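You operate a simulated robot arm through the tools that you are given. There is no shell and no other tool. Be economical: measure what you need, move in short steps, check, and stop when the job is done.

You are at the controls of a simulated robot arm. One attempt, no reset.

Task
Put things in order on the folding table top. At the end: the red rolled socks stands where the white rolled socks stood; the clear scent refill from the folding table top stands on top of the cedar block; the black round-pin plug head (marked "TYPE 1") stands where the green scent box stood; the green scent box stands where the red rolled socks stood; the white rolled socks is on the white sleeve board; whatever was shut is shut again. Leave all else as you found it, and nothing knocked over.
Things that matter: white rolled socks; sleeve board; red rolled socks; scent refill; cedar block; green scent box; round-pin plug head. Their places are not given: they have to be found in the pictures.

It is judged by the outcome, as a careful person would: the job done as asked, and still so three seconds after it is handed in. It fails if anything else is knocked over, pushed out of place, dropped, spilled or broken.

Robot
A 7-joint arm with a two-finger parallel gripper, fixed in place. Base frame: the origin is at the foot of the arm, x ahead of it, y to its left, z up; the work surface is at about z = 800. Lengths are in mm, angles in degrees, forces in N, time in s.
With the tool pointing down near the work surface it reaches from about 240 to 680 mm from the base axis. Its first joint turns from -66.0 to 66.0 degrees. Payload 2.4 kg.
Tool frame: the origin (TCP) lies between the finger pads and is the grasp point; the fingertips stand 30 mm ahead of it; z points along the fingers, y is the line along which they close. The gripper opens to 94 mm. The fingers are 28 mm wide and 10 mm thick; the gripper's body (50 by 96 mm) begins 55 mm behind the TCP.
Orientation is that of the tool frame in the base frame, as a unit quaternion [x, y, z, w]. With the fingers straight down and closing along the base's y, the tool's x points along the base's -x, its y along +y and its z along -z.

Tools
- The arm moves only by the tool servo_tool. Its argument "commands" is a list of rows, each a list of 7 numbers: the shift along the tool's x, y, z in mm, then the turn, a rotation vector about the tool's x, y, z in degrees, then the opening in per cent of the stroke, from 0 (shut) to 100 (fully open). In form: [[tx, ty, tz, ax, ay, az, claw], ...]. A call has 1 to 10 rows; each row is the pose to reach, as a shift and turn from the pose commanded when the call began, along the tool's axes at that moment. Each row takes 0.2 s and may step no farther than 50 mm and 8.6 degrees from the row before; otherwise, or with a gripper value out of range, the whole call is refused. Where a pose cannot be reached the arm comes as near as it can. A force on the tool above 40 N (or 10 N above the force at the start of the call, whichever is more), or a blocked arm, ends the call early, and 0.2 s more pass. The fingers move at their own pace (about 153 mm/s each) and stop on an object; they squeeze with about 24 N. The grip force told is the motor's: it shows also when the fingers shut on nothing. Time passes only in rows, and 0.2 s behind the last, so rows that repeat a pose let the fingers close. It gives the time, the measured TCP pose, the force on the tool (base axes), the opening and the grip force at its end, in the units of the frame above (readings bear some noise).
- Cameras (640 x 400 px; columns grow to the right, rows downward): "scene" is fixed at [43.9, 483.2, 1438.2]; the picture's right is [-0.66, -0.75, 0.00], its down [-0.46, 0.41, -0.78] and it looks along [0.59, -0.52, -0.62] (base axes); focal length 343 px, centre (320, 200). "wrist" rides on the gripper at [-37, 0, -58] in the tool frame; the picture's right is [0.00, -1.00, 0.00], its down [0.97, 0.00, -0.24] and it looks along [0.24, 0.00, 0.97] (tool axes); focal length 218 px, centre (320, 200).
- camera(camera): a new picture of that camera. The clock stands still meanwhile.
- probe_pixels(camera, pixels): for up to 12 pixels [column, row] of the newest picture of that camera ("zoom" is the newest enlarged one), the place [x, y, z] in the base frame of the surface seen there, good to about 2 mm. The clock stands still meanwhile.
- enlarge(camera, box): a new picture of the part [left, top, right, bottom] of that camera's present view, enlarged. The clock stands still meanwhile.
- hand_in(): hands the job in; it is judged then, once.

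Work in short steps. Measure before you move; look again where a grasp or a placing could have gone wrong, and mend it. You have 80 turns and 34 pictures in all, those below and enlarged ones among them. Open the gripper and draw the arm clear of the work before you hand the job in, unless the task says otherwise; then end with one line.

The tools are called after "Request:" by a JSON object that holds its "fn" and its "kwargs". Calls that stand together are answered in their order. servo_tool: Moves the arm, as the interface text tells. Its arguments: {"type":"object","properties":{"commands":{"type":"array"}},"required":["commands"]} The other tools are called the same way: camera (camera) takes a picture; probe_pixels (camera, pixels) gives the place of the surface under pixels of a picture; enlarge (camera, box) takes an enlarged picture of a part of a camera's view; hand_in () hands the job in.

At the start:

```text
t: 0.0
eef_pos: [426.5, 186.0, 1192.0]
ee_rot: [0.0, 1.0, 0.0, 0.0]
contact_force: [0.1, -0.2, 0.1]
width: 94.1
finger_force: 0.1
```

scene: 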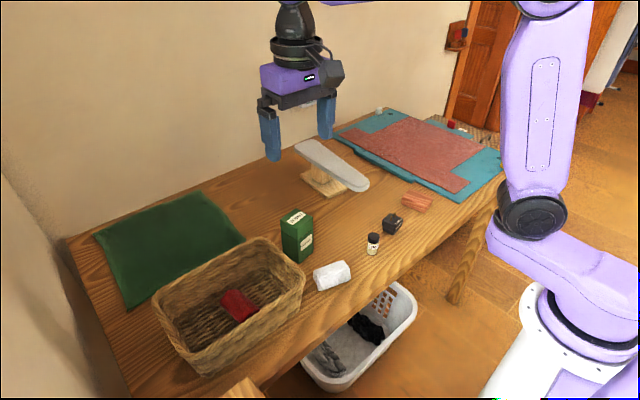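
wrist: 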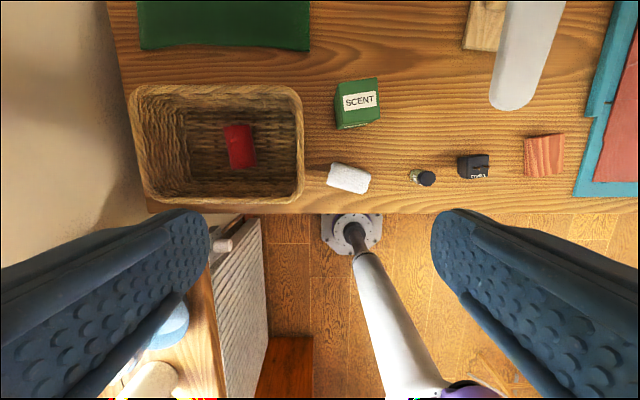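

The pictures show the basket with red socks (scene 237,305), scent box (297,237), white socks (332,276), refill (373,243), plug (392,224), cedar block (417,202) and sleeve board (333,165). I'll enlarge the work area and measure.

Request:
{"fn": "enlarge", "kwargs": {"camera": "scene", "box": [270, 120, 450, 300]}}

Request:
{"fn": "enlarge", "kwargs": {"camera": "wrist", "box": [320, 60, 580, 220]}}

Request:
{"fn": "probe_pixels", "kwargs": {"camera": "wrist", "pixels": [[228, 127], [250, 125], [232, 166], [255, 163], [334, 165], [369, 176], [328, 182], [362, 192], [240, 145], [349, 178], [350, 210], [320, 150]]}}

Request:
{"fn": "probe_pixels", "kwargs": {"camera": "scene", "pixels": [[281, 223], [296, 210], [312, 218], [300, 230], [302, 262], [373, 236], [373, 252], [392, 218], [417, 201], [333, 165], [350, 180], [310, 148]]}}

```text
2.22 times, centred on (360, 210) of scene
```

zoom: 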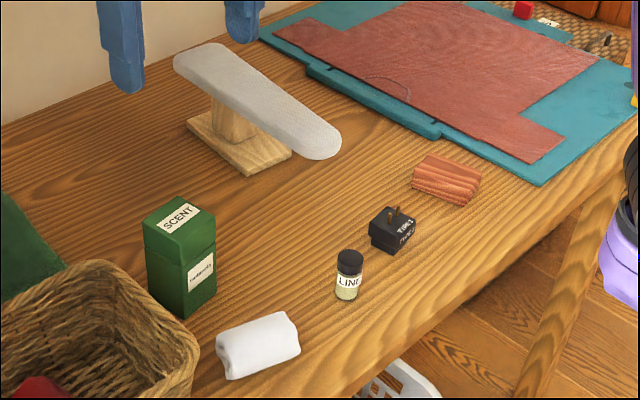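

```text
2.46 times, centred on (450, 140) of wrist
```

zoom: 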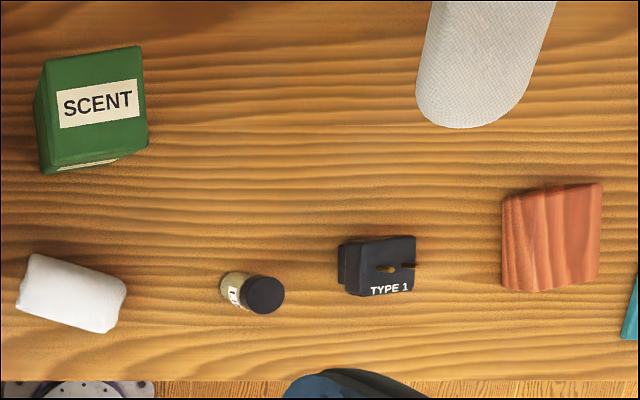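

```text
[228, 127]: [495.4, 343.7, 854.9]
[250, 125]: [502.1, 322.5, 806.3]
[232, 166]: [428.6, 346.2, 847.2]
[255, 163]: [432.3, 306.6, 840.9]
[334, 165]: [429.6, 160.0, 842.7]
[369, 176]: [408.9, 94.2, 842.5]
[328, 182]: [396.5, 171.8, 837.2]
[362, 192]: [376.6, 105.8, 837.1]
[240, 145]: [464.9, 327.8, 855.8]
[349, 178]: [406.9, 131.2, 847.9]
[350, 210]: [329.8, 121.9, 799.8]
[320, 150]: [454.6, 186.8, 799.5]
```

```text
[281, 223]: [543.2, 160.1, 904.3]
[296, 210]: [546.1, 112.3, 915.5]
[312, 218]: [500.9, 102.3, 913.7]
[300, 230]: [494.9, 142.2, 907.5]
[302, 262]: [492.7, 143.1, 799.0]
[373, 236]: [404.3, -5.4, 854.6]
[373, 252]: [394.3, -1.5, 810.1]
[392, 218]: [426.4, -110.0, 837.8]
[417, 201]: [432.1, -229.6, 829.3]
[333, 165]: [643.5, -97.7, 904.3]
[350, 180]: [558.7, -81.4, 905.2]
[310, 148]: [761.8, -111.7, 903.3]
```

Next I measure the basket's rim and inside, the plug, the cedar block, the refill and the sleeve board in more detail.

Request:
{"fn": "probe_pixels", "kwargs": {"camera": "wrist", "pixels": [[215, 89], [215, 196], [137, 140], [297, 140], [215, 185], [200, 130], [215, 110], [275, 140], [182, 145], [270, 180], [290, 100], [265, 150]]}}

Request:
{"fn": "probe_pixels", "kwargs": {"camera": "zoom", "pixels": [[350, 245], [410, 240], [412, 285], [365, 293], [265, 293], [512, 200], [596, 190], [510, 285], [594, 275], [418, 110], [520, 100], [345, 265]]}}

Request:
{"fn": "probe_pixels", "kwargs": {"camera": "scene", "pixels": [[308, 187], [325, 195], [345, 185], [365, 182], [338, 187], [300, 146], [330, 172], [340, 160], [322, 180], [384, 223], [401, 222], [390, 233]]}}

```text
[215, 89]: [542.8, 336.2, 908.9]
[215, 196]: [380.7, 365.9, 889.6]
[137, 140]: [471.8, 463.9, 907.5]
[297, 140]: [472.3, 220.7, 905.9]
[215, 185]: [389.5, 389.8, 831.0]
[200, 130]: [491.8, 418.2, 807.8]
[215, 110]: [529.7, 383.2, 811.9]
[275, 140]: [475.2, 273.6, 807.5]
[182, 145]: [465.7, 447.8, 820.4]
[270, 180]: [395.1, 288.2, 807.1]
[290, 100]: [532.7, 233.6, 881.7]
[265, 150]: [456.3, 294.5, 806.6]
```

```text
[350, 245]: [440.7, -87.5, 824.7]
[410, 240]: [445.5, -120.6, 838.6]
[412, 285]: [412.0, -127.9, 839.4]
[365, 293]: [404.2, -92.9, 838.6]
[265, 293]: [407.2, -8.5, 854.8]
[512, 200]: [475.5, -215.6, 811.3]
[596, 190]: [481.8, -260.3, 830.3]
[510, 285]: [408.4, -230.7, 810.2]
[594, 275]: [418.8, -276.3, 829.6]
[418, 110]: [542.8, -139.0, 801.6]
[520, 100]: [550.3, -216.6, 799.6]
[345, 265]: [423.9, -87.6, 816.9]
```

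```text
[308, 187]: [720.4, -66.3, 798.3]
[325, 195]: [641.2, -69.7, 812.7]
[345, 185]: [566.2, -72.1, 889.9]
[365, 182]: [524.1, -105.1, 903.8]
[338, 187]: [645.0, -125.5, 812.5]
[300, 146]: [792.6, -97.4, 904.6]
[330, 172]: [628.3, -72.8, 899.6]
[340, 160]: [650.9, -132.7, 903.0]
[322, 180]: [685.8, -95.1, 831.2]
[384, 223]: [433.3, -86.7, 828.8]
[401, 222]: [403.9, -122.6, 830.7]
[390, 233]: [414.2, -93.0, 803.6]
```

White socks measured: centre ≈(403,133), long axis ≈(0.30,0.95), top z 848. I move above them, turning the closing line across the roll.

Request:
{"fn": "servo_tool", "kwargs": {"commands": [[2.6, -5.9, 27, 0, 0, -8, 100], [5.2, -11.8, 54, 0, 0, -16, 100], [7.8, -17.7, 81, 0, 0, -24, 100], [10.4, -23.6, 108, 0, 0, -32, 100], [13, -29.4, 134, 0, 0, -40, 100], [15.7, -35.3, 161, 0, 0, -48, 100], [18.3, -41.2, 188, 0, 0, -56, 100], [20.9, -47.1, 215, 0, 0, -64, 100], [23.5, -53, 242, 0, 0, -72.4, 100], [23.5, -53, 242, 0, 0, -72.4, 100]]}}

Request:
{"fn": "camera", "kwargs": {"camera": "wrist"}}

```text
t: 2.2
eef_pos: [403.1, 134.1, 951.7]
ee_rot: [-0.591, 0.807, 0.0, 0.0]
contact_force: [-0.5, -0.3, 0.0]
width: 94.0
finger_force: 0.1
```

```text
29 pictures are left
```

wrist: 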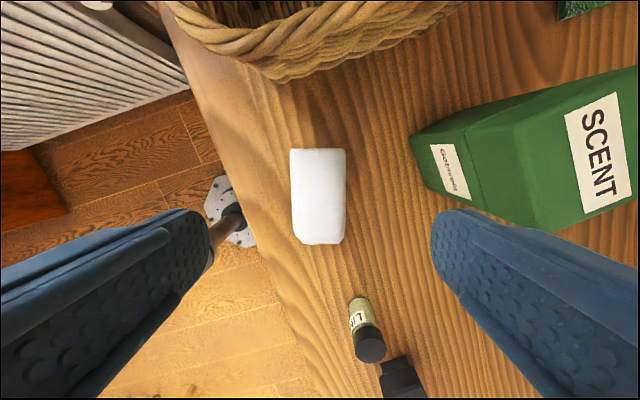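

The socks are centred between the fingers and well aligned. I probe their edges before descending.

Request:
{"fn": "probe_pixels", "kwargs": {"camera": "wrist", "pixels": [[296, 155], [340, 155], [297, 235], [340, 236], [319, 196], [319, 151], [319, 241], [294, 195], [344, 195], [359, 305], [370, 345], [400, 385]]}}

```text
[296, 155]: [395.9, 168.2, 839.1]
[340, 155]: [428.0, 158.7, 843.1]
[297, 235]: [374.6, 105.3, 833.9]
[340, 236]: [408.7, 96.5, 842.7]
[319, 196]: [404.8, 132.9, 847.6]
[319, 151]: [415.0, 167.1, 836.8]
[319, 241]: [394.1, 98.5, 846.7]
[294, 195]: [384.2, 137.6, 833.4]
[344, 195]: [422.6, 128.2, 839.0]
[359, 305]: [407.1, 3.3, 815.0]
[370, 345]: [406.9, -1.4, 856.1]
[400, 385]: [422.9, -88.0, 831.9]
```

Socks centre (404,133), about 45 wide. Descending straight to z≈835 and closing.

Request:
{"fn": "servo_tool", "kwargs": {"commands": [[0, 0, 40, 0, 0, 0, 100], [0, 0, 80, 0, 0, 0, 100], [0, 0, 105, 0, 0, 0, 100], [0, 0, 115, 0, 0, 0, 100], [0, 0, 115, 0, 0, 0, 100], [0, 0, 115, 0, 0, 0, 0], [0, 0, 115, 0, 0, 0, 0], [0, 0, 115, 0, 0, 0, 0]]}}

```text
t: 4.0
eef_pos: [405.5, 136.1, 834.6]
ee_rot: [-0.59, 0.807, 0.0, -0.001]
contact_force: [0.2, -0.7, -1.6]
width: 57.9
finger_force: 23.8
```

Gripped at 58 mm. I lift straight up to about z 1000.

Request:
{"fn": "servo_tool", "kwargs": {"commands": [[0, 0, -30, 0, 0, 0, 0], [0, 0, -75, 0, 0, 0, 0], [0, 0, -120, 0, 0, 0, 0], [0, 0, -165, 0, 0, 0, 0], [0, 0, -200, 0, 0, 0, 0]]}}

Request:
{"fn": "enlarge", "kwargs": {"camera": "scene", "box": [230, 100, 410, 300]}}

```text
t: 5.2
eef_pos: [401.5, 133.4, 1035.7]
ee_rot: [-0.59, 0.807, 0.0, 0.0]
contact_force: [0.6, -0.6, -1.0]
width: 57.8
finger_force: 24.5
```

```text
2.00 times, centred on (320, 200) of scene
```

zoom: 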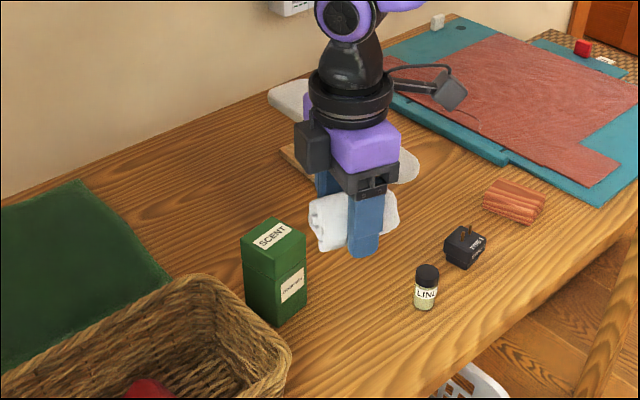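

Socks held. I carry them at height to (600,-98), turning so the roll lies along the board.

Request:
{"fn": "servo_tool", "kwargs": {"commands": [[17.8, -28.8, 0, 0, 0, 8, 0], [35.6, -57.6, 0, 0, 0, 16, 0], [53.4, -86.3, 0, 0, 0, 24, 0], [71.2, -115.1, 0, 0, 0, 32, 0], [89, -143.9, 0, 0, 0, 40, 0], [106.8, -172.7, 0, 0, 0, 48, 0], [124.6, -201.4, 0, 0, 0, 56, 0], [142.4, -230.2, 0, 0, 0, 64, 0], [160.2, -259, 0, 0, 0, 72.4, 0], [160.2, -259, 0, 0, 0, 72.4, 0]]}}

Request:
{"fn": "camera", "kwargs": {"camera": "wrist"}}

```text
t: 7.4
eef_pos: [600.2, -98.2, 1036.3]
ee_rot: [0.001, 1.0, 0.0, 0.0]
contact_force: [0.1, 0.0, 0.5]
width: 57.7
finger_force: 23.9
```

```text
27 pictures are left
```

wrist: 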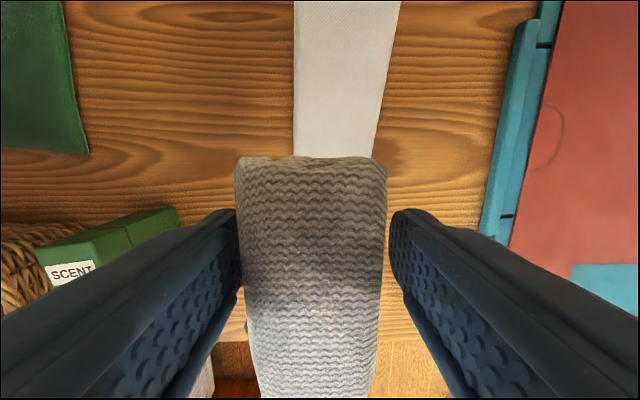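

I probe the board's edges ahead of the socks for its centre line.

Request:
{"fn": "probe_pixels", "kwargs": {"camera": "wrist", "pixels": [[297, 10], [397, 10], [297, 80], [384, 80], [297, 145], [372, 145], [335, 100], [345, 15]]}}

```text
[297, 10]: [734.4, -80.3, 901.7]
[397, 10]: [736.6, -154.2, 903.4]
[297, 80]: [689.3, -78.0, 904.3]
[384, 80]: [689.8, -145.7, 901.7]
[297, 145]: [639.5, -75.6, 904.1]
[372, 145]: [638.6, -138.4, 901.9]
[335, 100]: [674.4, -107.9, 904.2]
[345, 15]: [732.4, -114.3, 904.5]
```

Centre line at x≈645 is y≈-107.5, top z 904.5, axis turned about -6°. I move over it and lower.

Request:
{"fn": "servo_tool", "kwargs": {"commands": [[-25, -5, 0, 0, 0, 3, 0], [-45, -9.5, 0, 0, 0, 6, 0], [-45, -9.5, 30, 0, 0, 6, 0], [-45, -9.5, 60, 0, 0, 6, 0], [-45, -9.5, 80, 0, 0, 6, 0], [-45, -9.5, 90, 0, 0, 6, 0], [-45, -9.5, 94, 0, 0, 6, 0], [-45, -9.5, 94, 0, 0, 6, 0]]}}

Request:
{"fn": "enlarge", "kwargs": {"camera": "scene", "box": [270, 100, 400, 220]}}

```text
t: 9.2
eef_pos: [644.9, -107.2, 939.9]
ee_rot: [0.052, 0.999, 0.0, 0.001]
contact_force: [-0.4, 0.3, 1.9]
width: 57.7
finger_force: 24.2
```

```text
3.33 times, centred on (335, 160) of scene
```

zoom: 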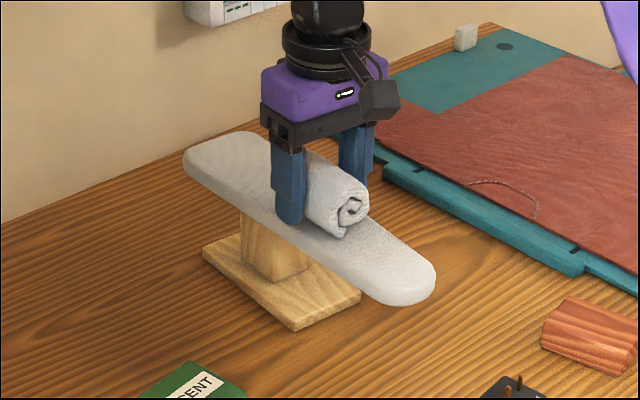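

It sits on the board, force slightly up. I open partly, wait, then rise.

Request:
{"fn": "servo_tool", "kwargs": {"commands": [[0, 0, 0, 0, 0, 0, 66], [0, 0, 0, 0, 0, 0, 75], [0, 0, 0, 0, 0, 0, 90], [0, 0, 0, 0, 0, 0, 90], [0, 0, -20, 0, 0, 0, 90], [0, 0, -50, 0, 0, 0, 90], [0, 0, -95, 0, 0, 0, 90]]}}

Request:
{"fn": "camera", "kwargs": {"camera": "scene"}}

```text
t: 10.8
eef_pos: [643.6, -107.2, 1037.7]
ee_rot: [0.052, 0.999, -0.001, 0.0]
contact_force: [0.4, 0.2, -0.3]
width: 84.7
finger_force: 0.0
```

```text
25 pictures are left
```

scene: 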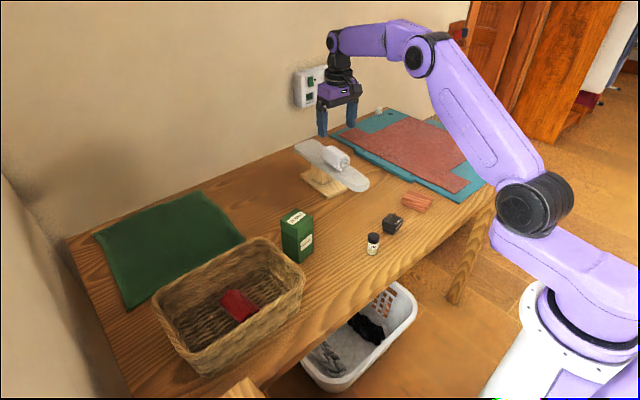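

White socks rest on the board. Now I travel at height to above the red socks (465,328) in the basket.

Request:
{"fn": "servo_tool", "kwargs": {"commands": [[22.5, 41.4, 0, 0, 0, -1.6, 100], [45, 82.8, 0, 0, 0, -3.2, 100], [67.5, 124.2, 0, 0, 0, -4.8, 100], [89.9, 165.7, 0, 0, 0, -6.4, 100], [112.3, 207.2, 0, 0, 0, -8, 100], [134.8, 248.6, 0, 0, 0, -9.6, 100], [157.2, 290, 0, 0, 0, -11.2, 100], [179.6, 331.4, 0, 0, 0, -12.8, 100], [202, 372.8, 0, 0, 0, -14.4, 100], [224.5, 414.3, 0, 0, 0, -16, 100]]}}

Request:
{"fn": "camera", "kwargs": {"camera": "wrist"}}

```text
t: 13.0
eef_pos: [464.3, 328.3, 1033.2]
ee_rot: [-0.087, 0.996, 0.0, 0.0]
contact_force: [-1.6, -0.1, 0.2]
width: 94.2
finger_force: 0.0
```

```text
24 pictures are left
```

wrist: 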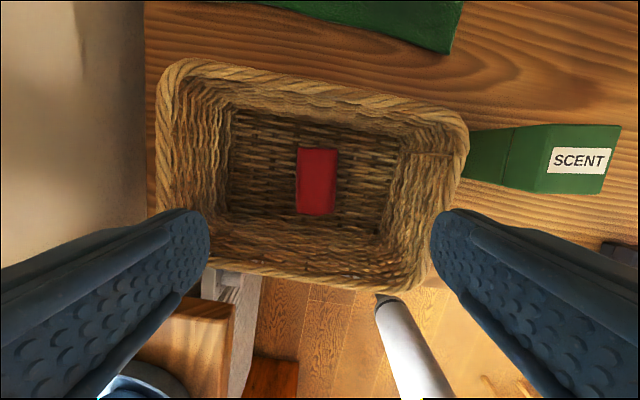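

The red socks lie near the basket's middle (316,181). I probe their edges and the walls around.

Request:
{"fn": "probe_pixels", "kwargs": {"camera": "wrist", "pixels": [[301, 151], [335, 154], [298, 210], [333, 211], [317, 181], [317, 213], [270, 180], [365, 180], [405, 180], [320, 240], [320, 262], [240, 180]]}}

Request:
{"fn": "probe_pixels", "kwargs": {"camera": "wrist", "pixels": [[320, 280], [305, 80], [320, 100], [320, 125], [210, 70], [455, 120], [180, 200], [420, 280], [317, 149], [350, 210], [320, 222], [435, 190]]}}

```text
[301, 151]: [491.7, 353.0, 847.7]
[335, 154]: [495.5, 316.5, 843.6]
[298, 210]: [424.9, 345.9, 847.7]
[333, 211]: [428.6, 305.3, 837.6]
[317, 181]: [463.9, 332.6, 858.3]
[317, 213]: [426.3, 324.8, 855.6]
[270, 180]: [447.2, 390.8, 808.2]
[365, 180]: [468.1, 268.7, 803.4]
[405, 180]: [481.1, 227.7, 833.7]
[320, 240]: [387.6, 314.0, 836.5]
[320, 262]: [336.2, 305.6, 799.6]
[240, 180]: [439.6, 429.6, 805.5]
```

```text
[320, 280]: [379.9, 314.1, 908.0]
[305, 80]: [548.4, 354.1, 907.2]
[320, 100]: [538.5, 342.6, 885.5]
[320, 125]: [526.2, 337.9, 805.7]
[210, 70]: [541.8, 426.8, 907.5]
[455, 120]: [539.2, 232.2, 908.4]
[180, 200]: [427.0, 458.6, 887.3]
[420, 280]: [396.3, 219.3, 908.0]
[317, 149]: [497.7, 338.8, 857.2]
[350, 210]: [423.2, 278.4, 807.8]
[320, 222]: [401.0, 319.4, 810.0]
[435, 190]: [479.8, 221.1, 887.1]
```

Red socks: centre (461,331), axis +11°, top z 858, floor 806. Clear room for the open fingers; descending to z 846 and closing.

Request:
{"fn": "servo_tool", "kwargs": {"commands": [[3.4, 3.6, 45, 0, 0, -1, 100], [3.4, 3.6, 90, 0, 0, -1, 100], [3.4, 3.6, 135, 0, 0, -1, 100], [3.4, 3.6, 170, 0, 0, -1, 100], [3.4, 3.6, 190, 0, 0, -1, 100], [3.4, 3.6, 190, 0, 0, -1, 100], [3.4, 3.6, 190, 0, 0, -1, 0], [3.4, 3.6, 190, 0, 0, -1, 0], [3.4, 3.6, 190, 0, 0, -1, 0]]}}

```text
t: 15.0
eef_pos: [461.5, 332.8, 846.6]
ee_rot: [-0.096, 0.995, 0.001, 0.0]
contact_force: [0.3, 0.0, 0.4]
width: 57.2
finger_force: 24.2
```

Gripped at 57 mm. Lifting straight out of the basket to z≈1040.

Request:
{"fn": "servo_tool", "kwargs": {"commands": [[0, 0, -20, 0, 0, 0, 0], [0, 0, -60, 0, 0, 0, 0], [0, 0, -105, 0, 0, 0, 0], [0, 0, -150, 0, 0, 0, 0], [0, 0, -190, 0, 0, 0, 0], [0, 0, -190, 0, 0, 0, 0]]}}

```text
t: 16.4
eef_pos: [459.6, 331.8, 1038.4]
ee_rot: [-0.096, 0.995, 0.0, 0.0]
contact_force: [-0.1, 0.4, 0.4]
width: 56.8
finger_force: 23.9
```

Carrying the red socks to above the white socks' old spot (404,133), turning to the same heading.

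Request:
{"fn": "servo_tool", "kwargs": {"commands": [[10.4, -20.4, 0, 0, 0, -6.8, 0], [20.8, -40.8, 0, 0, 0, -13.6, 0], [31.2, -61.2, 0, 0, 0, -20.5, 0], [41.7, -81.6, 0, 0, 0, -27.3, 0], [52.1, -102, 0, 0, 0, -34.1, 0], [62.5, -122.3, 0, 0, 0, -41, 0], [72.9, -142.7, 0, 0, 0, -47.8, 0], [83.4, -163.1, 0, 0, 0, -54.6, 0], [93.8, -183.5, 0, 0, 0, -61.4, 0], [93.8, -183.5, 0, 0, 0, -61.4, 0]]}}

Request:
{"fn": "camera", "kwargs": {"camera": "wrist"}}

```text
t: 18.6
eef_pos: [403.4, 132.7, 1035.7]
ee_rot: [-0.591, 0.807, 0.0, 0.0]
contact_force: [0.1, 0.7, -1.2]
width: 56.6
finger_force: 24.5
```

```text
23 pictures are left
```

wrist: 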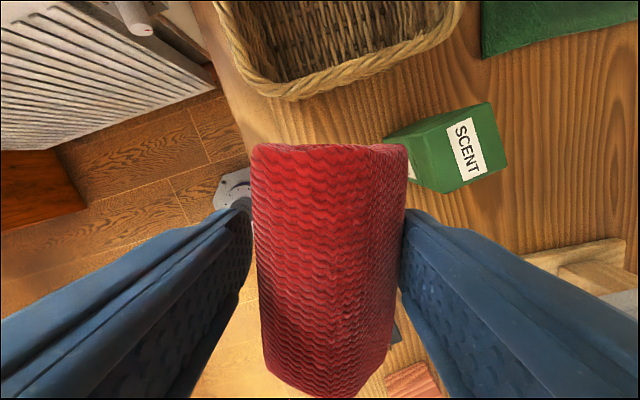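

Socks held well. Lowering 195 mm to the table.

Request:
{"fn": "servo_tool", "kwargs": {"commands": [[0, 0, 45, 0, 0, 0, 0], [0, 0, 90, 0, 0, 0, 0], [0, 0, 135, 0, 0, 0, 0], [0, 0, 170, 0, 0, 0, 0], [0, 0, 187, 0, 0, 0, 0], [0, 0, 193, 0, 0, 0, 0], [0, 0, 195.5, 0, 0, 0, 0], [0, 0, 195.5, 0, 0, 0, 0]]}}

```text
t: 20.4
eef_pos: [403.2, 133.7, 840.9]
ee_rot: [-0.591, 0.807, 0.0, 0.0]
contact_force: [0.2, -0.1, 0.7]
width: 56.0
finger_force: 24.0
```

At z 840.9 with light force. I go down 2 mm more, release gently and rise.

Request:
{"fn": "servo_tool", "kwargs": {"commands": [[0, 0, 1.5, 0, 0, 0, 0], [0, 0, 1.5, 0, 0, 0, 65], [0, 0, 1.5, 0, 0, 0, 75], [0, 0, 1.5, 0, 0, 0, 92], [0, 0, 1.5, 0, 0, 0, 92], [0, 0, -20, 0, 0, 0, 92], [0, 0, -60, 0, 0, 0, 92], [0, 0, -105, 0, 0, 0, 92], [0, 0, -150, 0, 0, 0, 92]]}}

Request:
{"fn": "camera", "kwargs": {"camera": "wrist"}}

```text
t: 22.4
eef_pos: [403.8, 132.4, 992.5]
ee_rot: [-0.591, 0.807, 0.001, 0.0]
contact_force: [0.1, 0.5, 0.9]
width: 86.6
finger_force: 0.1
```

```text
22 pictures are left
```

wrist: 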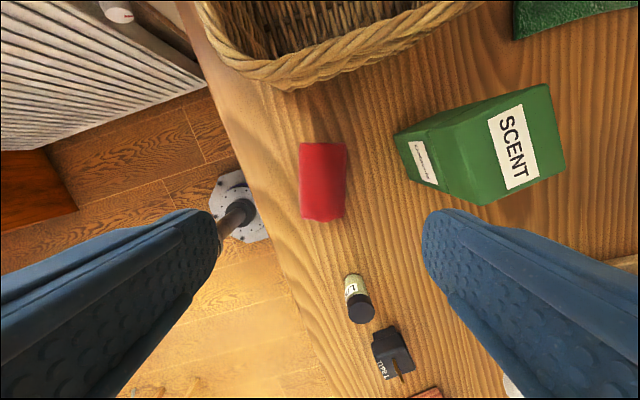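

The red socks lie at (323,182). I check their position and measure the green box's top corners and base.

Request:
{"fn": "probe_pixels", "kwargs": {"camera": "wrist", "pixels": [[303, 146], [343, 148], [303, 215], [342, 215], [324, 182], [475, 105], [546, 87], [562, 165], [490, 202], [398, 135], [425, 185], [515, 145]]}}

```text
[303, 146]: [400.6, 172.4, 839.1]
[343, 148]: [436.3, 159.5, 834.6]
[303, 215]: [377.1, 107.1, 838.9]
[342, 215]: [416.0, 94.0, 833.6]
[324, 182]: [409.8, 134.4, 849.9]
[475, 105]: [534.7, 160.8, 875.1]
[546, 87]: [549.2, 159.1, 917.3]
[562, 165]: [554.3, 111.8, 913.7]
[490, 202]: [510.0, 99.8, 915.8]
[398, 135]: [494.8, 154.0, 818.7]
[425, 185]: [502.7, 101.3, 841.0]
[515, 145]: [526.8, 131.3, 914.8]
```

Red socks are about on the old spot. Green box: centre ≈(525,131), heading ≈+8°, top 915. I move above it for a closer look.

Request:
{"fn": "servo_tool", "kwargs": {"commands": [[-3.9, -12.9, -10, 0, 0, 7.1, 100], [-7.7, -25.9, -20, 0, 0, 14.2, 100], [-11.6, -38.8, -30, 0, 0, 21.3, 100], [-15.5, -51.7, -40, 0, 0, 28.4, 100], [-19.3, -64.7, -40, 0, 0, 35.4, 100], [-23.2, -77.6, -40, 0, 0, 42.5, 100], [-27.1, -90.5, -40, 0, 0, 49.6, 100], [-30.9, -103.5, -40, 0, 0, 56.7, 100], [-34.8, -116.4, -40, 0, 0, 63.8, 100], [-34.8, -116.4, -40, 0, 0, 63.8, 100]]}}

Request:
{"fn": "camera", "kwargs": {"camera": "wrist"}}

```text
t: 24.6
eef_pos: [527.7, 132.3, 1029.8]
ee_rot: [-0.074, 0.997, 0.0, 0.0]
contact_force: [0.0, -0.8, -0.6]
width: 94.0
finger_force: 0.1
```

```text
21 pictures are left
```

wrist: 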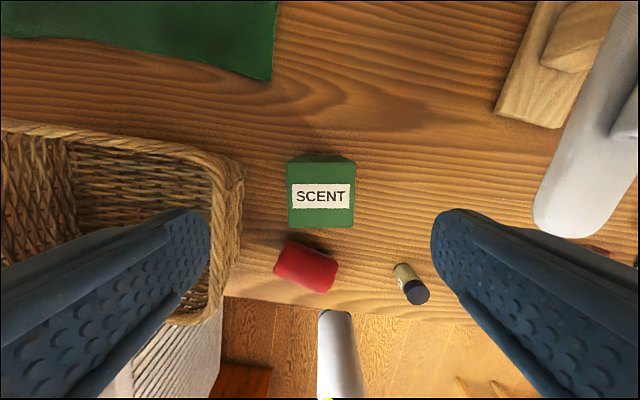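

The box is square to the fingers at (320,194). I probe its top corners and the basket's near rim.

Request:
{"fn": "probe_pixels", "kwargs": {"camera": "wrist", "pixels": [[289, 165], [355, 165], [290, 225], [352, 225], [321, 195], [238, 180], [242, 200], [322, 157], [230, 250]]}}

```text
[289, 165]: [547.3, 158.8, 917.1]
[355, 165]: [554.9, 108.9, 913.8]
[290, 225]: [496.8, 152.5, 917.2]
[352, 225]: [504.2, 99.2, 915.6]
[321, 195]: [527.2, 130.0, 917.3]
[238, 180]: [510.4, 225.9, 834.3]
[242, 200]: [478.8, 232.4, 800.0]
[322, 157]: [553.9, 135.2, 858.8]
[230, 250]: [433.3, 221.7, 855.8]
```

Box centre (526,130), width ≈52. Descending to z≈870 so that the palm stays above the top (917), and closing.

Request:
{"fn": "servo_tool", "kwargs": {"commands": [[0, -1, 40, 0, 0, 0, 82], [0, -1, 80, 0, 0, 0, 82], [0, -1, 115, 0, 0, 0, 82], [0, -1, 140, 0, 0, 0, 82], [0, -1, 159, 0, 0, 0, 82], [0, -1, 159, 0, 0, 0, 82], [0, -1, 159, 0, 0, 0, 0], [0, -1, 159, 0, 0, 0, 0], [0, -1, 159, 0, 0, 0, 0]]}}

```text
t: 26.6
eef_pos: [527.0, 128.5, 870.2]
ee_rot: [-0.075, 0.997, 0.0, 0.0]
contact_force: [0.7, -0.2, -0.4]
width: 60.1
finger_force: 24.3
```

Gripped at 60 mm. Lifting straight up and checking the lid stays on.

Request:
{"fn": "servo_tool", "kwargs": {"commands": [[0, 0, -15, 0, 0, 0, 0], [0, 0, -50, 0, 0, 0, 0], [0, 0, -95, 0, 0, 0, 0], [0, 0, -140, 0, 0, 0, 0], [0, 0, -170, 0, 0, 0, 0], [0, 0, -170, 0, 0, 0, 0]]}}

Request:
{"fn": "camera", "kwargs": {"camera": "scene"}}

```text
t: 28.0
eef_pos: [526.1, 130.6, 1039.0]
ee_rot: [-0.075, 0.997, 0.001, 0.001]
contact_force: [-0.4, -0.5, -1.9]
width: 60.2
finger_force: 24.0
```

```text
20 pictures are left
```

scene: 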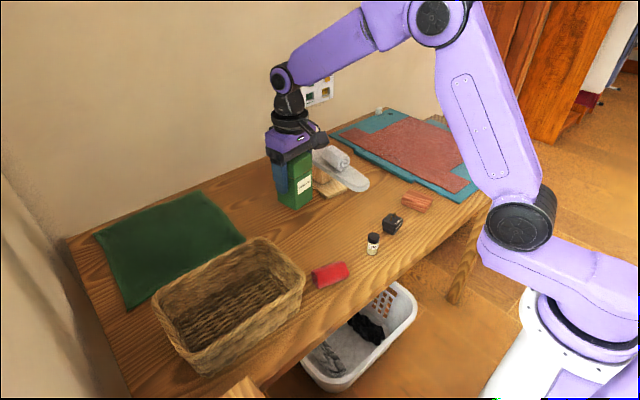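

Box is intact in the gripper. Carrying it to above the red socks' old place (461,331) and partway down.

Request:
{"fn": "servo_tool", "kwargs": {"commands": [[6.7, 41.7, 0, 0, 0, -0.5, 0], [13.5, 83.4, 0, 0, 0, -1, 0], [20.2, 125, 0, 0, 0, -1.5, 0], [27, 166.7, 0, 0, 0, -2, 0], [33.7, 208.4, 0, 0, 0, -2.4, 0], [33.7, 208.4, 0, 0, 0, -2.4, 0], [33.7, 208.4, 45, 0, 0, -2.4, 0], [33.7, 208.4, 90, 0, 0, -2.4, 0], [33.7, 208.4, 130, 0, 0, -2.4, 0], [33.7, 208.4, 150, 0, 0, -2.4, 0]]}}

```text
t: 30.2
eef_pos: [461.6, 332.4, 891.1]
ee_rot: [-0.096, 0.995, 0.0, 0.0]
contact_force: [0.2, 0.2, -2.0]
width: 60.5
finger_force: 23.8
```

At z 891 inside the basket, force -2.0 from the weight. I lower in small steps to the floor (TCP ≈877).

Request:
{"fn": "servo_tool", "kwargs": {"commands": [[0, 0, 6, 0, 0, 0, 0], [0, 0, 10, 0, 0, 0, 0], [0, 0, 12.5, 0, 0, 0, 0], [0, 0, 12.5, 0, 0, 0, 0]]}}

```text
t: 31.2
eef_pos: [463.1, 331.7, 879.1]
ee_rot: [-0.095, 0.995, 0.0, 0.0]
contact_force: [-0.2, 0.0, -2.5]
width: 60.3
finger_force: 24.0
```

Request:
{"fn": "servo_tool", "kwargs": {"commands": [[0, 0, 1.5, 0, 0, 0, 0], [0, 0, 2.5, 0, 0, 0, 0], [0, 0, 2.5, 0, 0, 0, 0]]}}

```text
t: 32.0
eef_pos: [461.4, 331.9, 877.9]
ee_rot: [-0.096, 0.995, 0.001, 0.002]
contact_force: [-2.5, -2.4, 20.0]
width: 60.8
finger_force: 23.5
```

The force now is 20 N upward: the box is on the basket floor. I release gently and rise.

Request:
{"fn": "servo_tool", "kwargs": {"commands": [[0, 0, -1, 0, 0, 0, 0], [0, 0, -1, 0, 0, 0, 70], [0, 0, -1, 0, 0, 0, 80], [0, 0, -1, 0, 0, 0, 85], [0, 0, -1, 0, 0, 0, 85], [0, 0, -30, 0, 0, 0, 85], [0, 0, -70, 0, 0, 0, 85], [0, 0, -115, 0, 0, 0, 85], [0, 0, -160, 0, 0, 0, 85]]}}

Request:
{"fn": "camera", "kwargs": {"camera": "wrist"}}

```text
t: 34.0
eef_pos: [461.3, 330.2, 1035.6]
ee_rot: [-0.096, 0.995, 0.0, 0.0]
contact_force: [-0.2, -0.1, -0.4]
width: 80.0
finger_force: 0.1
```

```text
19 pictures are left
```

wrist: 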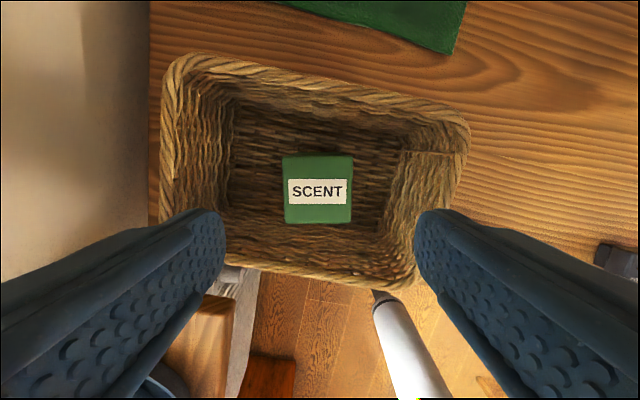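

The box stands upright in the basket. Now travelling to above the plug near (424,-107).

Request:
{"fn": "servo_tool", "kwargs": {"commands": [[12, -42.3, 0, 0, 0, 0, 100], [24, -84.6, 0, 0, 0, 0, 100], [36, -126.9, 0, 0, 0, 0, 100], [48, -169.2, 0, 0, 0, 0, 100], [60, -211.5, 0, 0, 0, 0, 100], [72, -253.8, 0, 0, 0, 0, 100], [84, -296.1, 0, 0, 0, -1, 100], [96, -338.4, 0, 0, 0, -2, 100], [108, -380.7, 0, 0, 0, -2, 100], [119.9, -423, 0, 0, 0, -2, 100]]}}

Request:
{"fn": "servo_tool", "kwargs": {"commands": [[0, 0, 35, 0, 0, 0, 100], [0, 0, 70, 0, 0, 0, 100], [0, 0, 90, 0, 0, 0, 100], [0, 0, 90, 0, 0, 0, 100]]}}

Request:
{"fn": "camera", "kwargs": {"camera": "wrist"}}

```text
t: 36.2
eef_pos: [424.2, -108.8, 1039.0]
ee_rot: [-0.112, 0.994, 0.0, -0.001]
contact_force: [0.2, 0.4, 0.4]
width: 94.0
finger_force: 0.0
```

```text
t: 37.2
eef_pos: [422.4, -108.8, 944.2]
ee_rot: [-0.113, 0.994, 0.0, 0.0]
contact_force: [0.2, 0.3, 0.2]
width: 94.1
finger_force: 0.1
```

```text
18 pictures are left
```

wrist: 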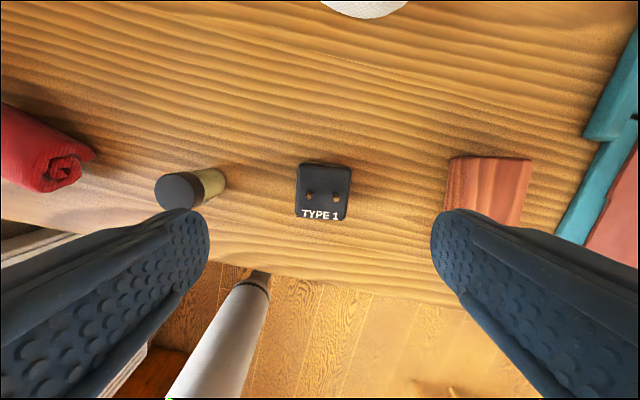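

Request:
{"fn": "enlarge", "kwargs": {"camera": "wrist", "box": [250, 140, 390, 240]}}

Request:
{"fn": "probe_pixels", "kwargs": {"camera": "wrist", "pixels": [[299, 166], [348, 170], [297, 214], [344, 218], [322, 178], [309, 194], [336, 198], [322, 160], [450, 160], [170, 190], [190, 190], [215, 185]]}}

```text
4.00 times, centred on (320, 190) of wrist
```

zoom: 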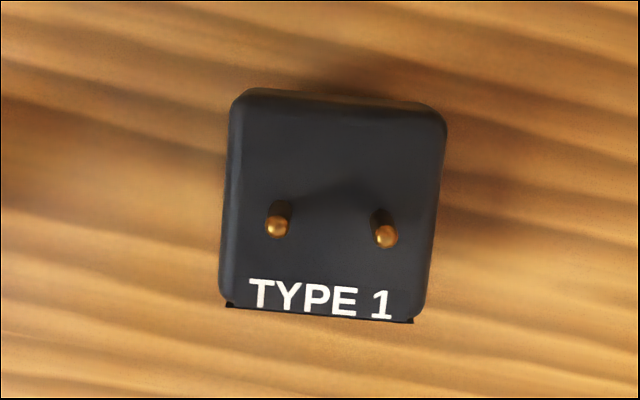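

```text
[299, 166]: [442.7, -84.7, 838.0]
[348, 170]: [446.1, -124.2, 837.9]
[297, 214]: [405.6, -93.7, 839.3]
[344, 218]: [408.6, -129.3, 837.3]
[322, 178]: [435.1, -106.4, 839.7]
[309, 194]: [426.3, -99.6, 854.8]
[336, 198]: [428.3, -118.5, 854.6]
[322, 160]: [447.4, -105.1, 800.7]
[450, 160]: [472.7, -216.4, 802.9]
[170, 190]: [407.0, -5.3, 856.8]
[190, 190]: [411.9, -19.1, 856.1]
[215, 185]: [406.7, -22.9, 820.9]
```

Plug: centre (426,-108), heading ≈+8°, top 838, pins up to 855. Turning 5°, descending to z≈835 and closing.

Request:
{"fn": "servo_tool", "kwargs": {"commands": [[-1.7, -1.4, 35, 0, 0, 5, 100], [-1.7, -1.4, 70, 0, 0, 5, 100], [-1.7, -1.4, 95, 0, 0, 5, 100], [-1.7, -1.4, 110, 0, 0, 5, 100], [-1.7, -1.4, 110, 0, 0, 5, 100], [-1.7, -1.4, 110, 0, 0, 5, 0], [-1.7, -1.4, 110, 0, 0, 5, 0], [-1.7, -1.4, 110, 0, 0, 5, 0]]}}

Request:
{"fn": "servo_tool", "kwargs": {"commands": [[0, 0, -20, 0, 0, 0, 0], [0, 0, -60, 0, 0, 0, 0], [0, 0, -105, 0, 0, 0, 0], [0, 0, -150, 0, 0, 0, 0]]}}

```text
t: 39.0
eef_pos: [426.8, -108.0, 834.6]
ee_rot: [-0.069, 0.998, 0.0, 0.0]
contact_force: [0.0, -0.7, 0.4]
width: 45.5
finger_force: 24.4
```

```text
t: 40.0
eef_pos: [425.5, -108.6, 986.1]
ee_rot: [-0.07, 0.998, -0.001, -0.001]
contact_force: [-0.3, 0.9, -0.9]
width: 45.5
finger_force: 23.4
```

Plug held at 45.5 mm. Carrying it to above the green box's old place (526,130).

Request:
{"fn": "servo_tool", "kwargs": {"commands": [[-22, 37, 0, 0, 0, 0, 0], [-44, 73.9, 0, 0, 0, 0, 0], [-66, 110.9, 0, 0, 0, 0, 0], [-88, 147.8, 0, 0, 0, 0, 0], [-110, 184.8, 0, 0, 0, 0, 0], [-132.1, 221.7, 0, 0, 0, 0, 0], [-132.1, 221.7, 0, 0, 0, 0, 0], [-132.1, 221.7, 45, 0, 0, 0, 0], [-132.1, 221.7, 90, 0, 0, 0, 0], [-132.1, 221.7, 135, 0, 0, 0, 0]]}}

Request:
{"fn": "servo_tool", "kwargs": {"commands": [[0, 0, 8, 0, 0, 0, 0], [0, 0, 13, 0, 0, 0, 0], [0, 0, 15, 0, 0, 0, 0], [0, 0, 15, 0, 0, 0, 0]]}}

```text
t: 42.2
eef_pos: [527.9, 131.9, 851.9]
ee_rot: [-0.07, 0.998, 0.0, 0.001]
contact_force: [0.6, -0.2, -0.7]
width: 45.7
finger_force: 23.8
```

```text
t: 43.2
eef_pos: [526.4, 131.0, 835.6]
ee_rot: [-0.07, 0.998, 0.0, 0.0]
contact_force: [0.4, 0.0, -0.9]
width: 45.6
finger_force: 24.1
```

Same height as at the pick (835). I release gently and rise, then look.

Request:
{"fn": "servo_tool", "kwargs": {"commands": [[0, 0, 0.3, 0, 0, 0, 52], [0, 0, 0.3, 0, 0, 0, 65], [0, 0, 0.3, 0, 0, 0, 85], [0, 0, 0.3, 0, 0, 0, 85], [0, 0, -25, 0, 0, 0, 85], [0, 0, -65, 0, 0, 0, 85], [0, 0, -110, 0, 0, 0, 85], [0, 0, -150, 0, 0, 0, 85]]}}

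Request:
{"fn": "camera", "kwargs": {"camera": "wrist"}}

```text
t: 45.0
eef_pos: [528.0, 134.4, 987.4]
ee_rot: [-0.07, 0.998, 0.0, -0.001]
contact_force: [1.0, 0.2, 0.5]
width: 79.9
finger_force: 0.0
```

```text
16 pictures are left
```

wrist: 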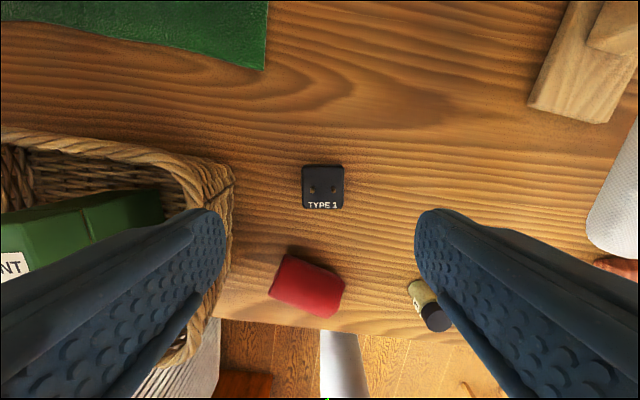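

The plug stands upright at (323,187). Now to the refill near (406,-9).

Request:
{"fn": "servo_tool", "kwargs": {"commands": [[27.6, -24.3, 0, 0, 0, 0, 100], [55.3, -48.6, 0, 0, 0, 0, 100], [82.9, -72.8, 0, 0, 0, 0, 100], [110.6, -97.1, 0, 0, 0, 0, 100], [138.2, -121.4, 0, 0, 0, 0, 100], [138.2, -121.4, 40, 0, 0, 0, 100], [138.2, -121.4, 40, 0, 0, 0, 100]]}}

Request:
{"fn": "camera", "kwargs": {"camera": "wrist"}}

```text
t: 46.6
eef_pos: [407.3, -9.4, 944.3]
ee_rot: [-0.069, 0.998, 0.0, 0.0]
contact_force: [-0.2, -0.1, -0.8]
width: 94.1
finger_force: 0.1
```

```text
15 pictures are left
```

wrist: 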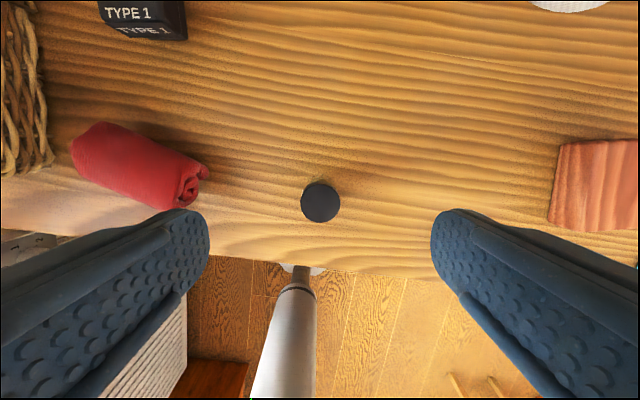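

The cap is at (320,202). I probe it and the cedar block's visible corners.

Request:
{"fn": "probe_pixels", "kwargs": {"camera": "wrist", "pixels": [[320, 202], [303, 202], [338, 202], [320, 185], [320, 220], [565, 147], [636, 143], [552, 220], [634, 230], [600, 185]]}}

```text
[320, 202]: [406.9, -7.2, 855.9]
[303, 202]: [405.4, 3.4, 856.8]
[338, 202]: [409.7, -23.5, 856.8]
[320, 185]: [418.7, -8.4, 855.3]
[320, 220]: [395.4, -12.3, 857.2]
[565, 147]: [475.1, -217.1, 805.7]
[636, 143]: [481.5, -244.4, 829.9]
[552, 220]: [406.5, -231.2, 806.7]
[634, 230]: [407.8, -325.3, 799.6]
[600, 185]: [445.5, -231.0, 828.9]
```

Refill centre (407,-9.5), top 856. Descending to z≈836 and closing, then lifting.

Request:
{"fn": "servo_tool", "kwargs": {"commands": [[-1, 0, 35, 0, 0, 0, 80], [-1, 0, 70, 0, 0, 0, 80], [-1, 0, 95, 0, 0, 0, 80], [-1, 0, 109, 0, 0, 0, 80], [-1, 0, 109, 0, 0, 0, 80], [-1, 0, 109, 0, 0, 0, 0], [-1, 0, 109, 0, 0, 0, 0], [-1, 0, 109, 0, 0, 0, 0]]}}

Request:
{"fn": "servo_tool", "kwargs": {"commands": [[0, 0, -20, 0, 0, 0, 0], [0, 0, -60, 0, 0, 0, 0], [0, 0, -105, 0, 0, 0, 0], [0, 0, -150, 0, 0, 0, 0]]}}

Request:
{"fn": "camera", "kwargs": {"camera": "scene"}}

```text
t: 48.4
eef_pos: [408.5, -11.1, 834.9]
ee_rot: [-0.07, 0.998, 0.0, 0.001]
contact_force: [-0.7, -0.6, -0.1]
width: 28.2
finger_force: 24.1
```

```text
t: 49.4
eef_pos: [407.9, -11.2, 986.6]
ee_rot: [-0.07, 0.998, 0.001, -0.001]
contact_force: [0.2, 0.0, 0.2]
width: 28.0
finger_force: 24.1
```

```text
14 pictures are left
```

scene: 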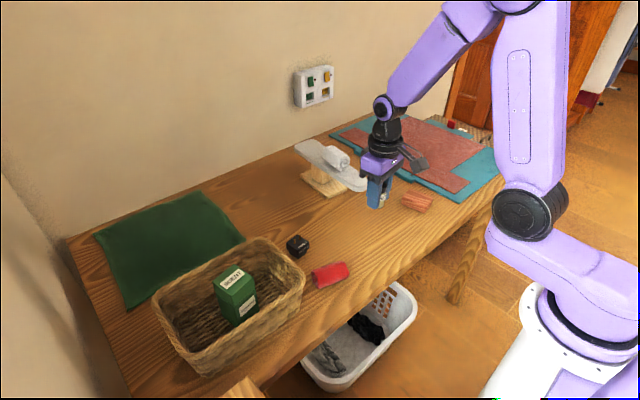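

Refill held. I move to (446,-190), beside the cedar block, and look to measure its top.

Request:
{"fn": "servo_tool", "kwargs": {"commands": [[-3.4, -45.9, 0, 0, 0, 0, 0], [-6.8, -91.8, 0, 0, 0, 0, 0], [-10.2, -137.7, 0, 0, 0, 0, 0], [-13.6, -183.6, 0, 0, 0, 0, 0], [-13.6, -183.6, 0, 0, 0, 0, 0]]}}

Request:
{"fn": "camera", "kwargs": {"camera": "wrist"}}

```text
t: 50.6
eef_pos: [448.7, -191.9, 986.2]
ee_rot: [-0.069, 0.998, 0.0, 0.0]
contact_force: [-0.2, -0.3, -0.1]
width: 28.0
finger_force: 24.5
```

```text
13 pictures are left
```

wrist: 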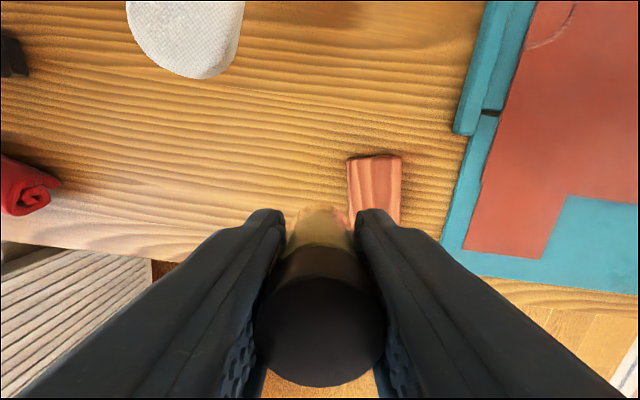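

Request:
{"fn": "enlarge", "kwargs": {"camera": "wrist", "box": [320, 140, 440, 240]}}

Request:
{"fn": "probe_pixels", "kwargs": {"camera": "wrist", "pixels": [[352, 162], [399, 159], [352, 205], [398, 220], [375, 185], [360, 185], [395, 185], [385, 210], [375, 157], [375, 164], [357, 164], [405, 200]]}}

```text
4.00 times, centred on (380, 190) of wrist
```

zoom: 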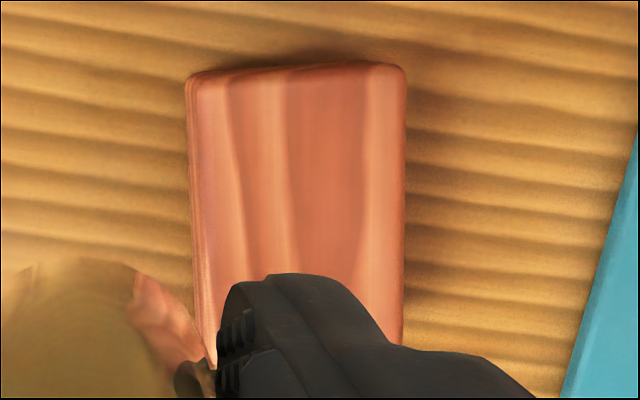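

```text
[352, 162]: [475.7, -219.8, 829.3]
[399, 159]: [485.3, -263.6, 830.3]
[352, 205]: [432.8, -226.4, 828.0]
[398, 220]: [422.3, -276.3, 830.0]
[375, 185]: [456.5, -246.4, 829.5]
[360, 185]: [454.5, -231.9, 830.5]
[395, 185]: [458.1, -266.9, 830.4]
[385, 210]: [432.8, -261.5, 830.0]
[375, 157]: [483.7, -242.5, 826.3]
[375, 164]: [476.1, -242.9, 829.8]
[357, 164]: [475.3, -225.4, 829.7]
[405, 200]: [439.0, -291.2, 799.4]
```

Cedar top is flat at z 830 with centre ≈(446,-247). I move over it and lower close to it.

Request:
{"fn": "servo_tool", "kwargs": {"commands": [[4, -28.2, 0, 0, 0, 0, 0], [7.9, -56.4, 0, 0, 0, 0, 0], [7.9, -56.4, 0, 0, 0, 0, 0], [7.9, -56.4, 40, 0, 0, 0, 0], [7.9, -56.4, 80, 0, 0, 0, 0], [7.9, -56.4, 105, 0, 0, 0, 0], [7.9, -56.4, 115, 0, 0, 0, 0], [7.9, -56.4, 118, 0, 0, 0, 0], [7.9, -56.4, 118, 0, 0, 0, 0]]}}

Request:
{"fn": "enlarge", "kwargs": {"camera": "scene", "box": [360, 150, 460, 230]}}

```text
t: 52.6
eef_pos: [448.1, -246.9, 869.3]
ee_rot: [-0.069, 0.998, 0.0, 0.0]
contact_force: [-0.3, -0.1, -0.1]
width: 28.1
finger_force: 23.5
```

```text
5.00 times, centred on (410, 190) of scene
```

zoom: 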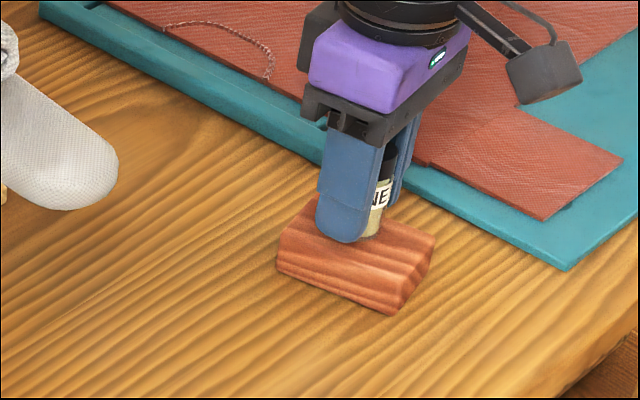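

Centred over the block, a few mm above it. Lowering in 1 mm steps.

Request:
{"fn": "servo_tool", "kwargs": {"commands": [[0, 0, 1, 0, 0, 0, 0], [0, 0, 2, 0, 0, 0, 0], [0, 0, 2, 0, 0, 0, 0]]}}

```text
t: 53.4
eef_pos: [447.2, -246.3, 867.9]
ee_rot: [-0.07, 0.998, 0.0, 0.001]
contact_force: [0.2, -0.7, 1.0]
width: 27.7
finger_force: 24.4
```

Request:
{"fn": "servo_tool", "kwargs": {"commands": [[0, 0, 0.7, 0, 0, 0, 0], [0, 0, 1.3, 0, 0, 0, 0], [0, 0, 1.3, 0, 0, 0, 0]]}}

```text
t: 54.2
eef_pos: [448.2, -245.6, 866.4]
ee_rot: [-0.069, 0.998, -0.001, 0.0]
contact_force: [-0.8, 0.7, -0.2]
width: 28.0
finger_force: 24.2
```

Request:
{"fn": "servo_tool", "kwargs": {"commands": [[0, 0, 0.5, 0, 0, 0, 0], [0, 0, 1, 0, 0, 0, 0], [0, 0, 1, 0, 0, 0, 0]]}}

```text
t: 55.0
eef_pos: [446.8, -245.7, 865.1]
ee_rot: [-0.07, 0.998, 0.0, 0.0]
contact_force: [-0.2, -0.8, 0.1]
width: 27.8
finger_force: 24.0
```

No contact yet; another millimetre.

Request:
{"fn": "servo_tool", "kwargs": {"commands": [[0, 0, 0.5, 0, 0, 0, 0], [0, 0, 1, 0, 0, 0, 0], [0, 0, 1, 0, 0, 0, 0]]}}

```text
t: 55.8
eef_pos: [448.1, -246.3, 864.6]
ee_rot: [-0.07, 0.998, 0.001, 0.0]
contact_force: [0.3, 0.6, 0.1]
width: 27.8
finger_force: 24.2
```

Request:
{"fn": "servo_tool", "kwargs": {"commands": [[0, 0, 0.5, 0, 0, 0, 0], [0, 0, 1, 0, 0, 0, 0], [0, 0, 1, 0, 0, 0, 0]]}}

Request:
{"fn": "enlarge", "kwargs": {"camera": "scene", "box": [390, 170, 440, 210]}}

```text
t: 56.6
eef_pos: [447.9, -245.4, 865.5]
ee_rot: [-0.07, 0.998, -0.001, 0.001]
contact_force: [0.6, 1.6, 14.0]
width: 27.7
finger_force: 23.3
```

```text
10.00 times, centred on (415, 190) of scene
```

zoom: 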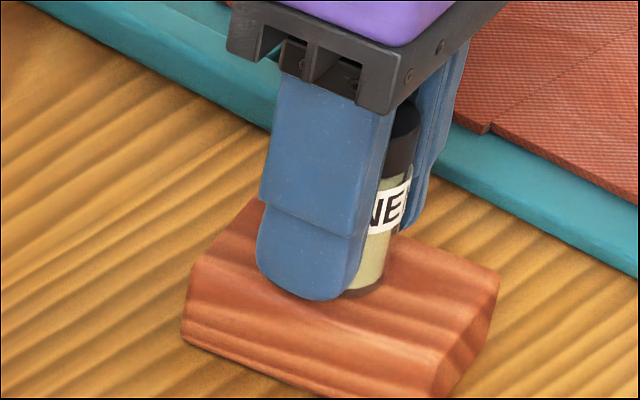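

Contact (14 N). I ease off 0.7 mm, open in small steps, and rise.

Request:
{"fn": "servo_tool", "kwargs": {"commands": [[0, 0, -0.7, 0, 0, 0, 0], [0, 0, -0.7, 0, 0, 0, 33], [0, 0, -0.7, 0, 0, 0, 45], [0, 0, -0.7, 0, 0, 0, 70], [0, 0, -0.7, 0, 0, 0, 70], [0, 0, -25, 0, 0, 0, 70], [0, 0, -65, 0, 0, 0, 70], [0, 0, -110, 0, 0, 0, 70], [0, 0, -155, 0, 0, 0, 70]]}}

Request:
{"fn": "servo_tool", "kwargs": {"commands": [[10, 45, -30, 0, 0, 0, 70], [20, 90, -60, 0, 0, 0, 90], [30, 135, -90, 0, 0, 0, 100], [40, 170, -120, 0, 0, 0, 100], [40, 170, -120, 0, 0, 0, 100]]}}

Request:
{"fn": "camera", "kwargs": {"camera": "scene"}}

Request:
{"fn": "camera", "kwargs": {"camera": "wrist"}}

```text
t: 58.6
eef_pos: [444.2, -248.9, 1018.4]
ee_rot: [-0.07, 0.998, 0.0, 0.0]
contact_force: [0.5, 0.3, -0.4]
width: 65.7
finger_force: 0.1
```

```text
refused: row 1 steps farther than a row can; nothing moved
```

```text
9 pictures are left
```

scene: 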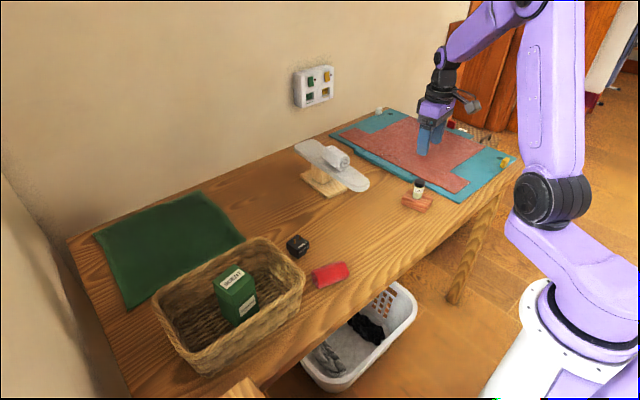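

```text
8 pictures are left
```

wrist: 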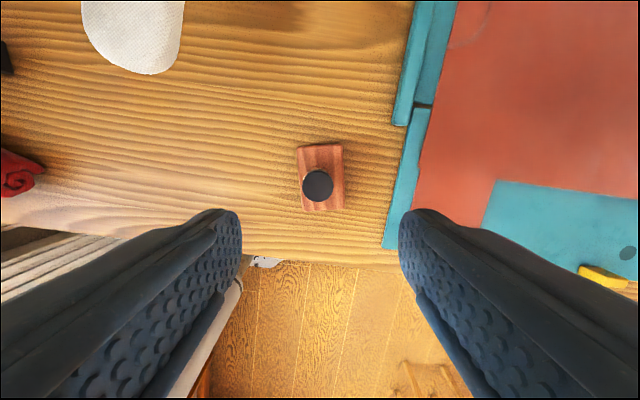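

The refill stands on the block. I draw the arm further up and clear, and check the final scene.

Request:
{"fn": "servo_tool", "kwargs": {"commands": [[5, 25, -25, 0, 0, 0, 85], [10, 60, -50, 0, 0, 0, 100], [15, 95, -75, 0, 0, 0, 100], [20, 130, -100, 0, 0, 0, 100], [20, 160, -120, 0, 0, 0, 100], [20, 160, -120, 0, 0, 0, 100]]}}

Request:
{"fn": "enlarge", "kwargs": {"camera": "scene", "box": [200, 120, 450, 330]}}

Request:
{"fn": "probe_pixels", "kwargs": {"camera": "scene", "pixels": [[297, 241], [330, 272], [340, 157], [234, 276], [419, 181]]}}

```text
t: 60.0
eef_pos: [407.6, -87.3, 1141.5]
ee_rot: [-0.069, 0.998, -0.001, 0.001]
contact_force: [-0.1, -0.5, 0.0]
width: 93.9
finger_force: 0.1
```

```text
1.90 times, centred on (325, 225) of scene
```

zoom: 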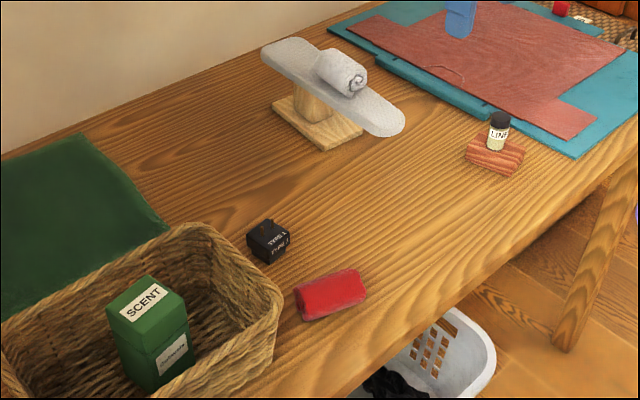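

```text
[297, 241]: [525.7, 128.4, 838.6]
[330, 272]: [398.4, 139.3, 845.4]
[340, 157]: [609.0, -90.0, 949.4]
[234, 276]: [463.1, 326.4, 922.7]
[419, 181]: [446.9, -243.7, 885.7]
```

Every item is in its new place, upright and stable, and the arm is clear and open. Handing in.

Request:
{"fn": "hand_in", "kwargs": {}}

```text
The job is handed in.
```

The job is handed in, with every item moved as asked. The last pictures showed nothing knocked over and the arm clear. Nothing had been shut at the start, so nothing needed shutting again.
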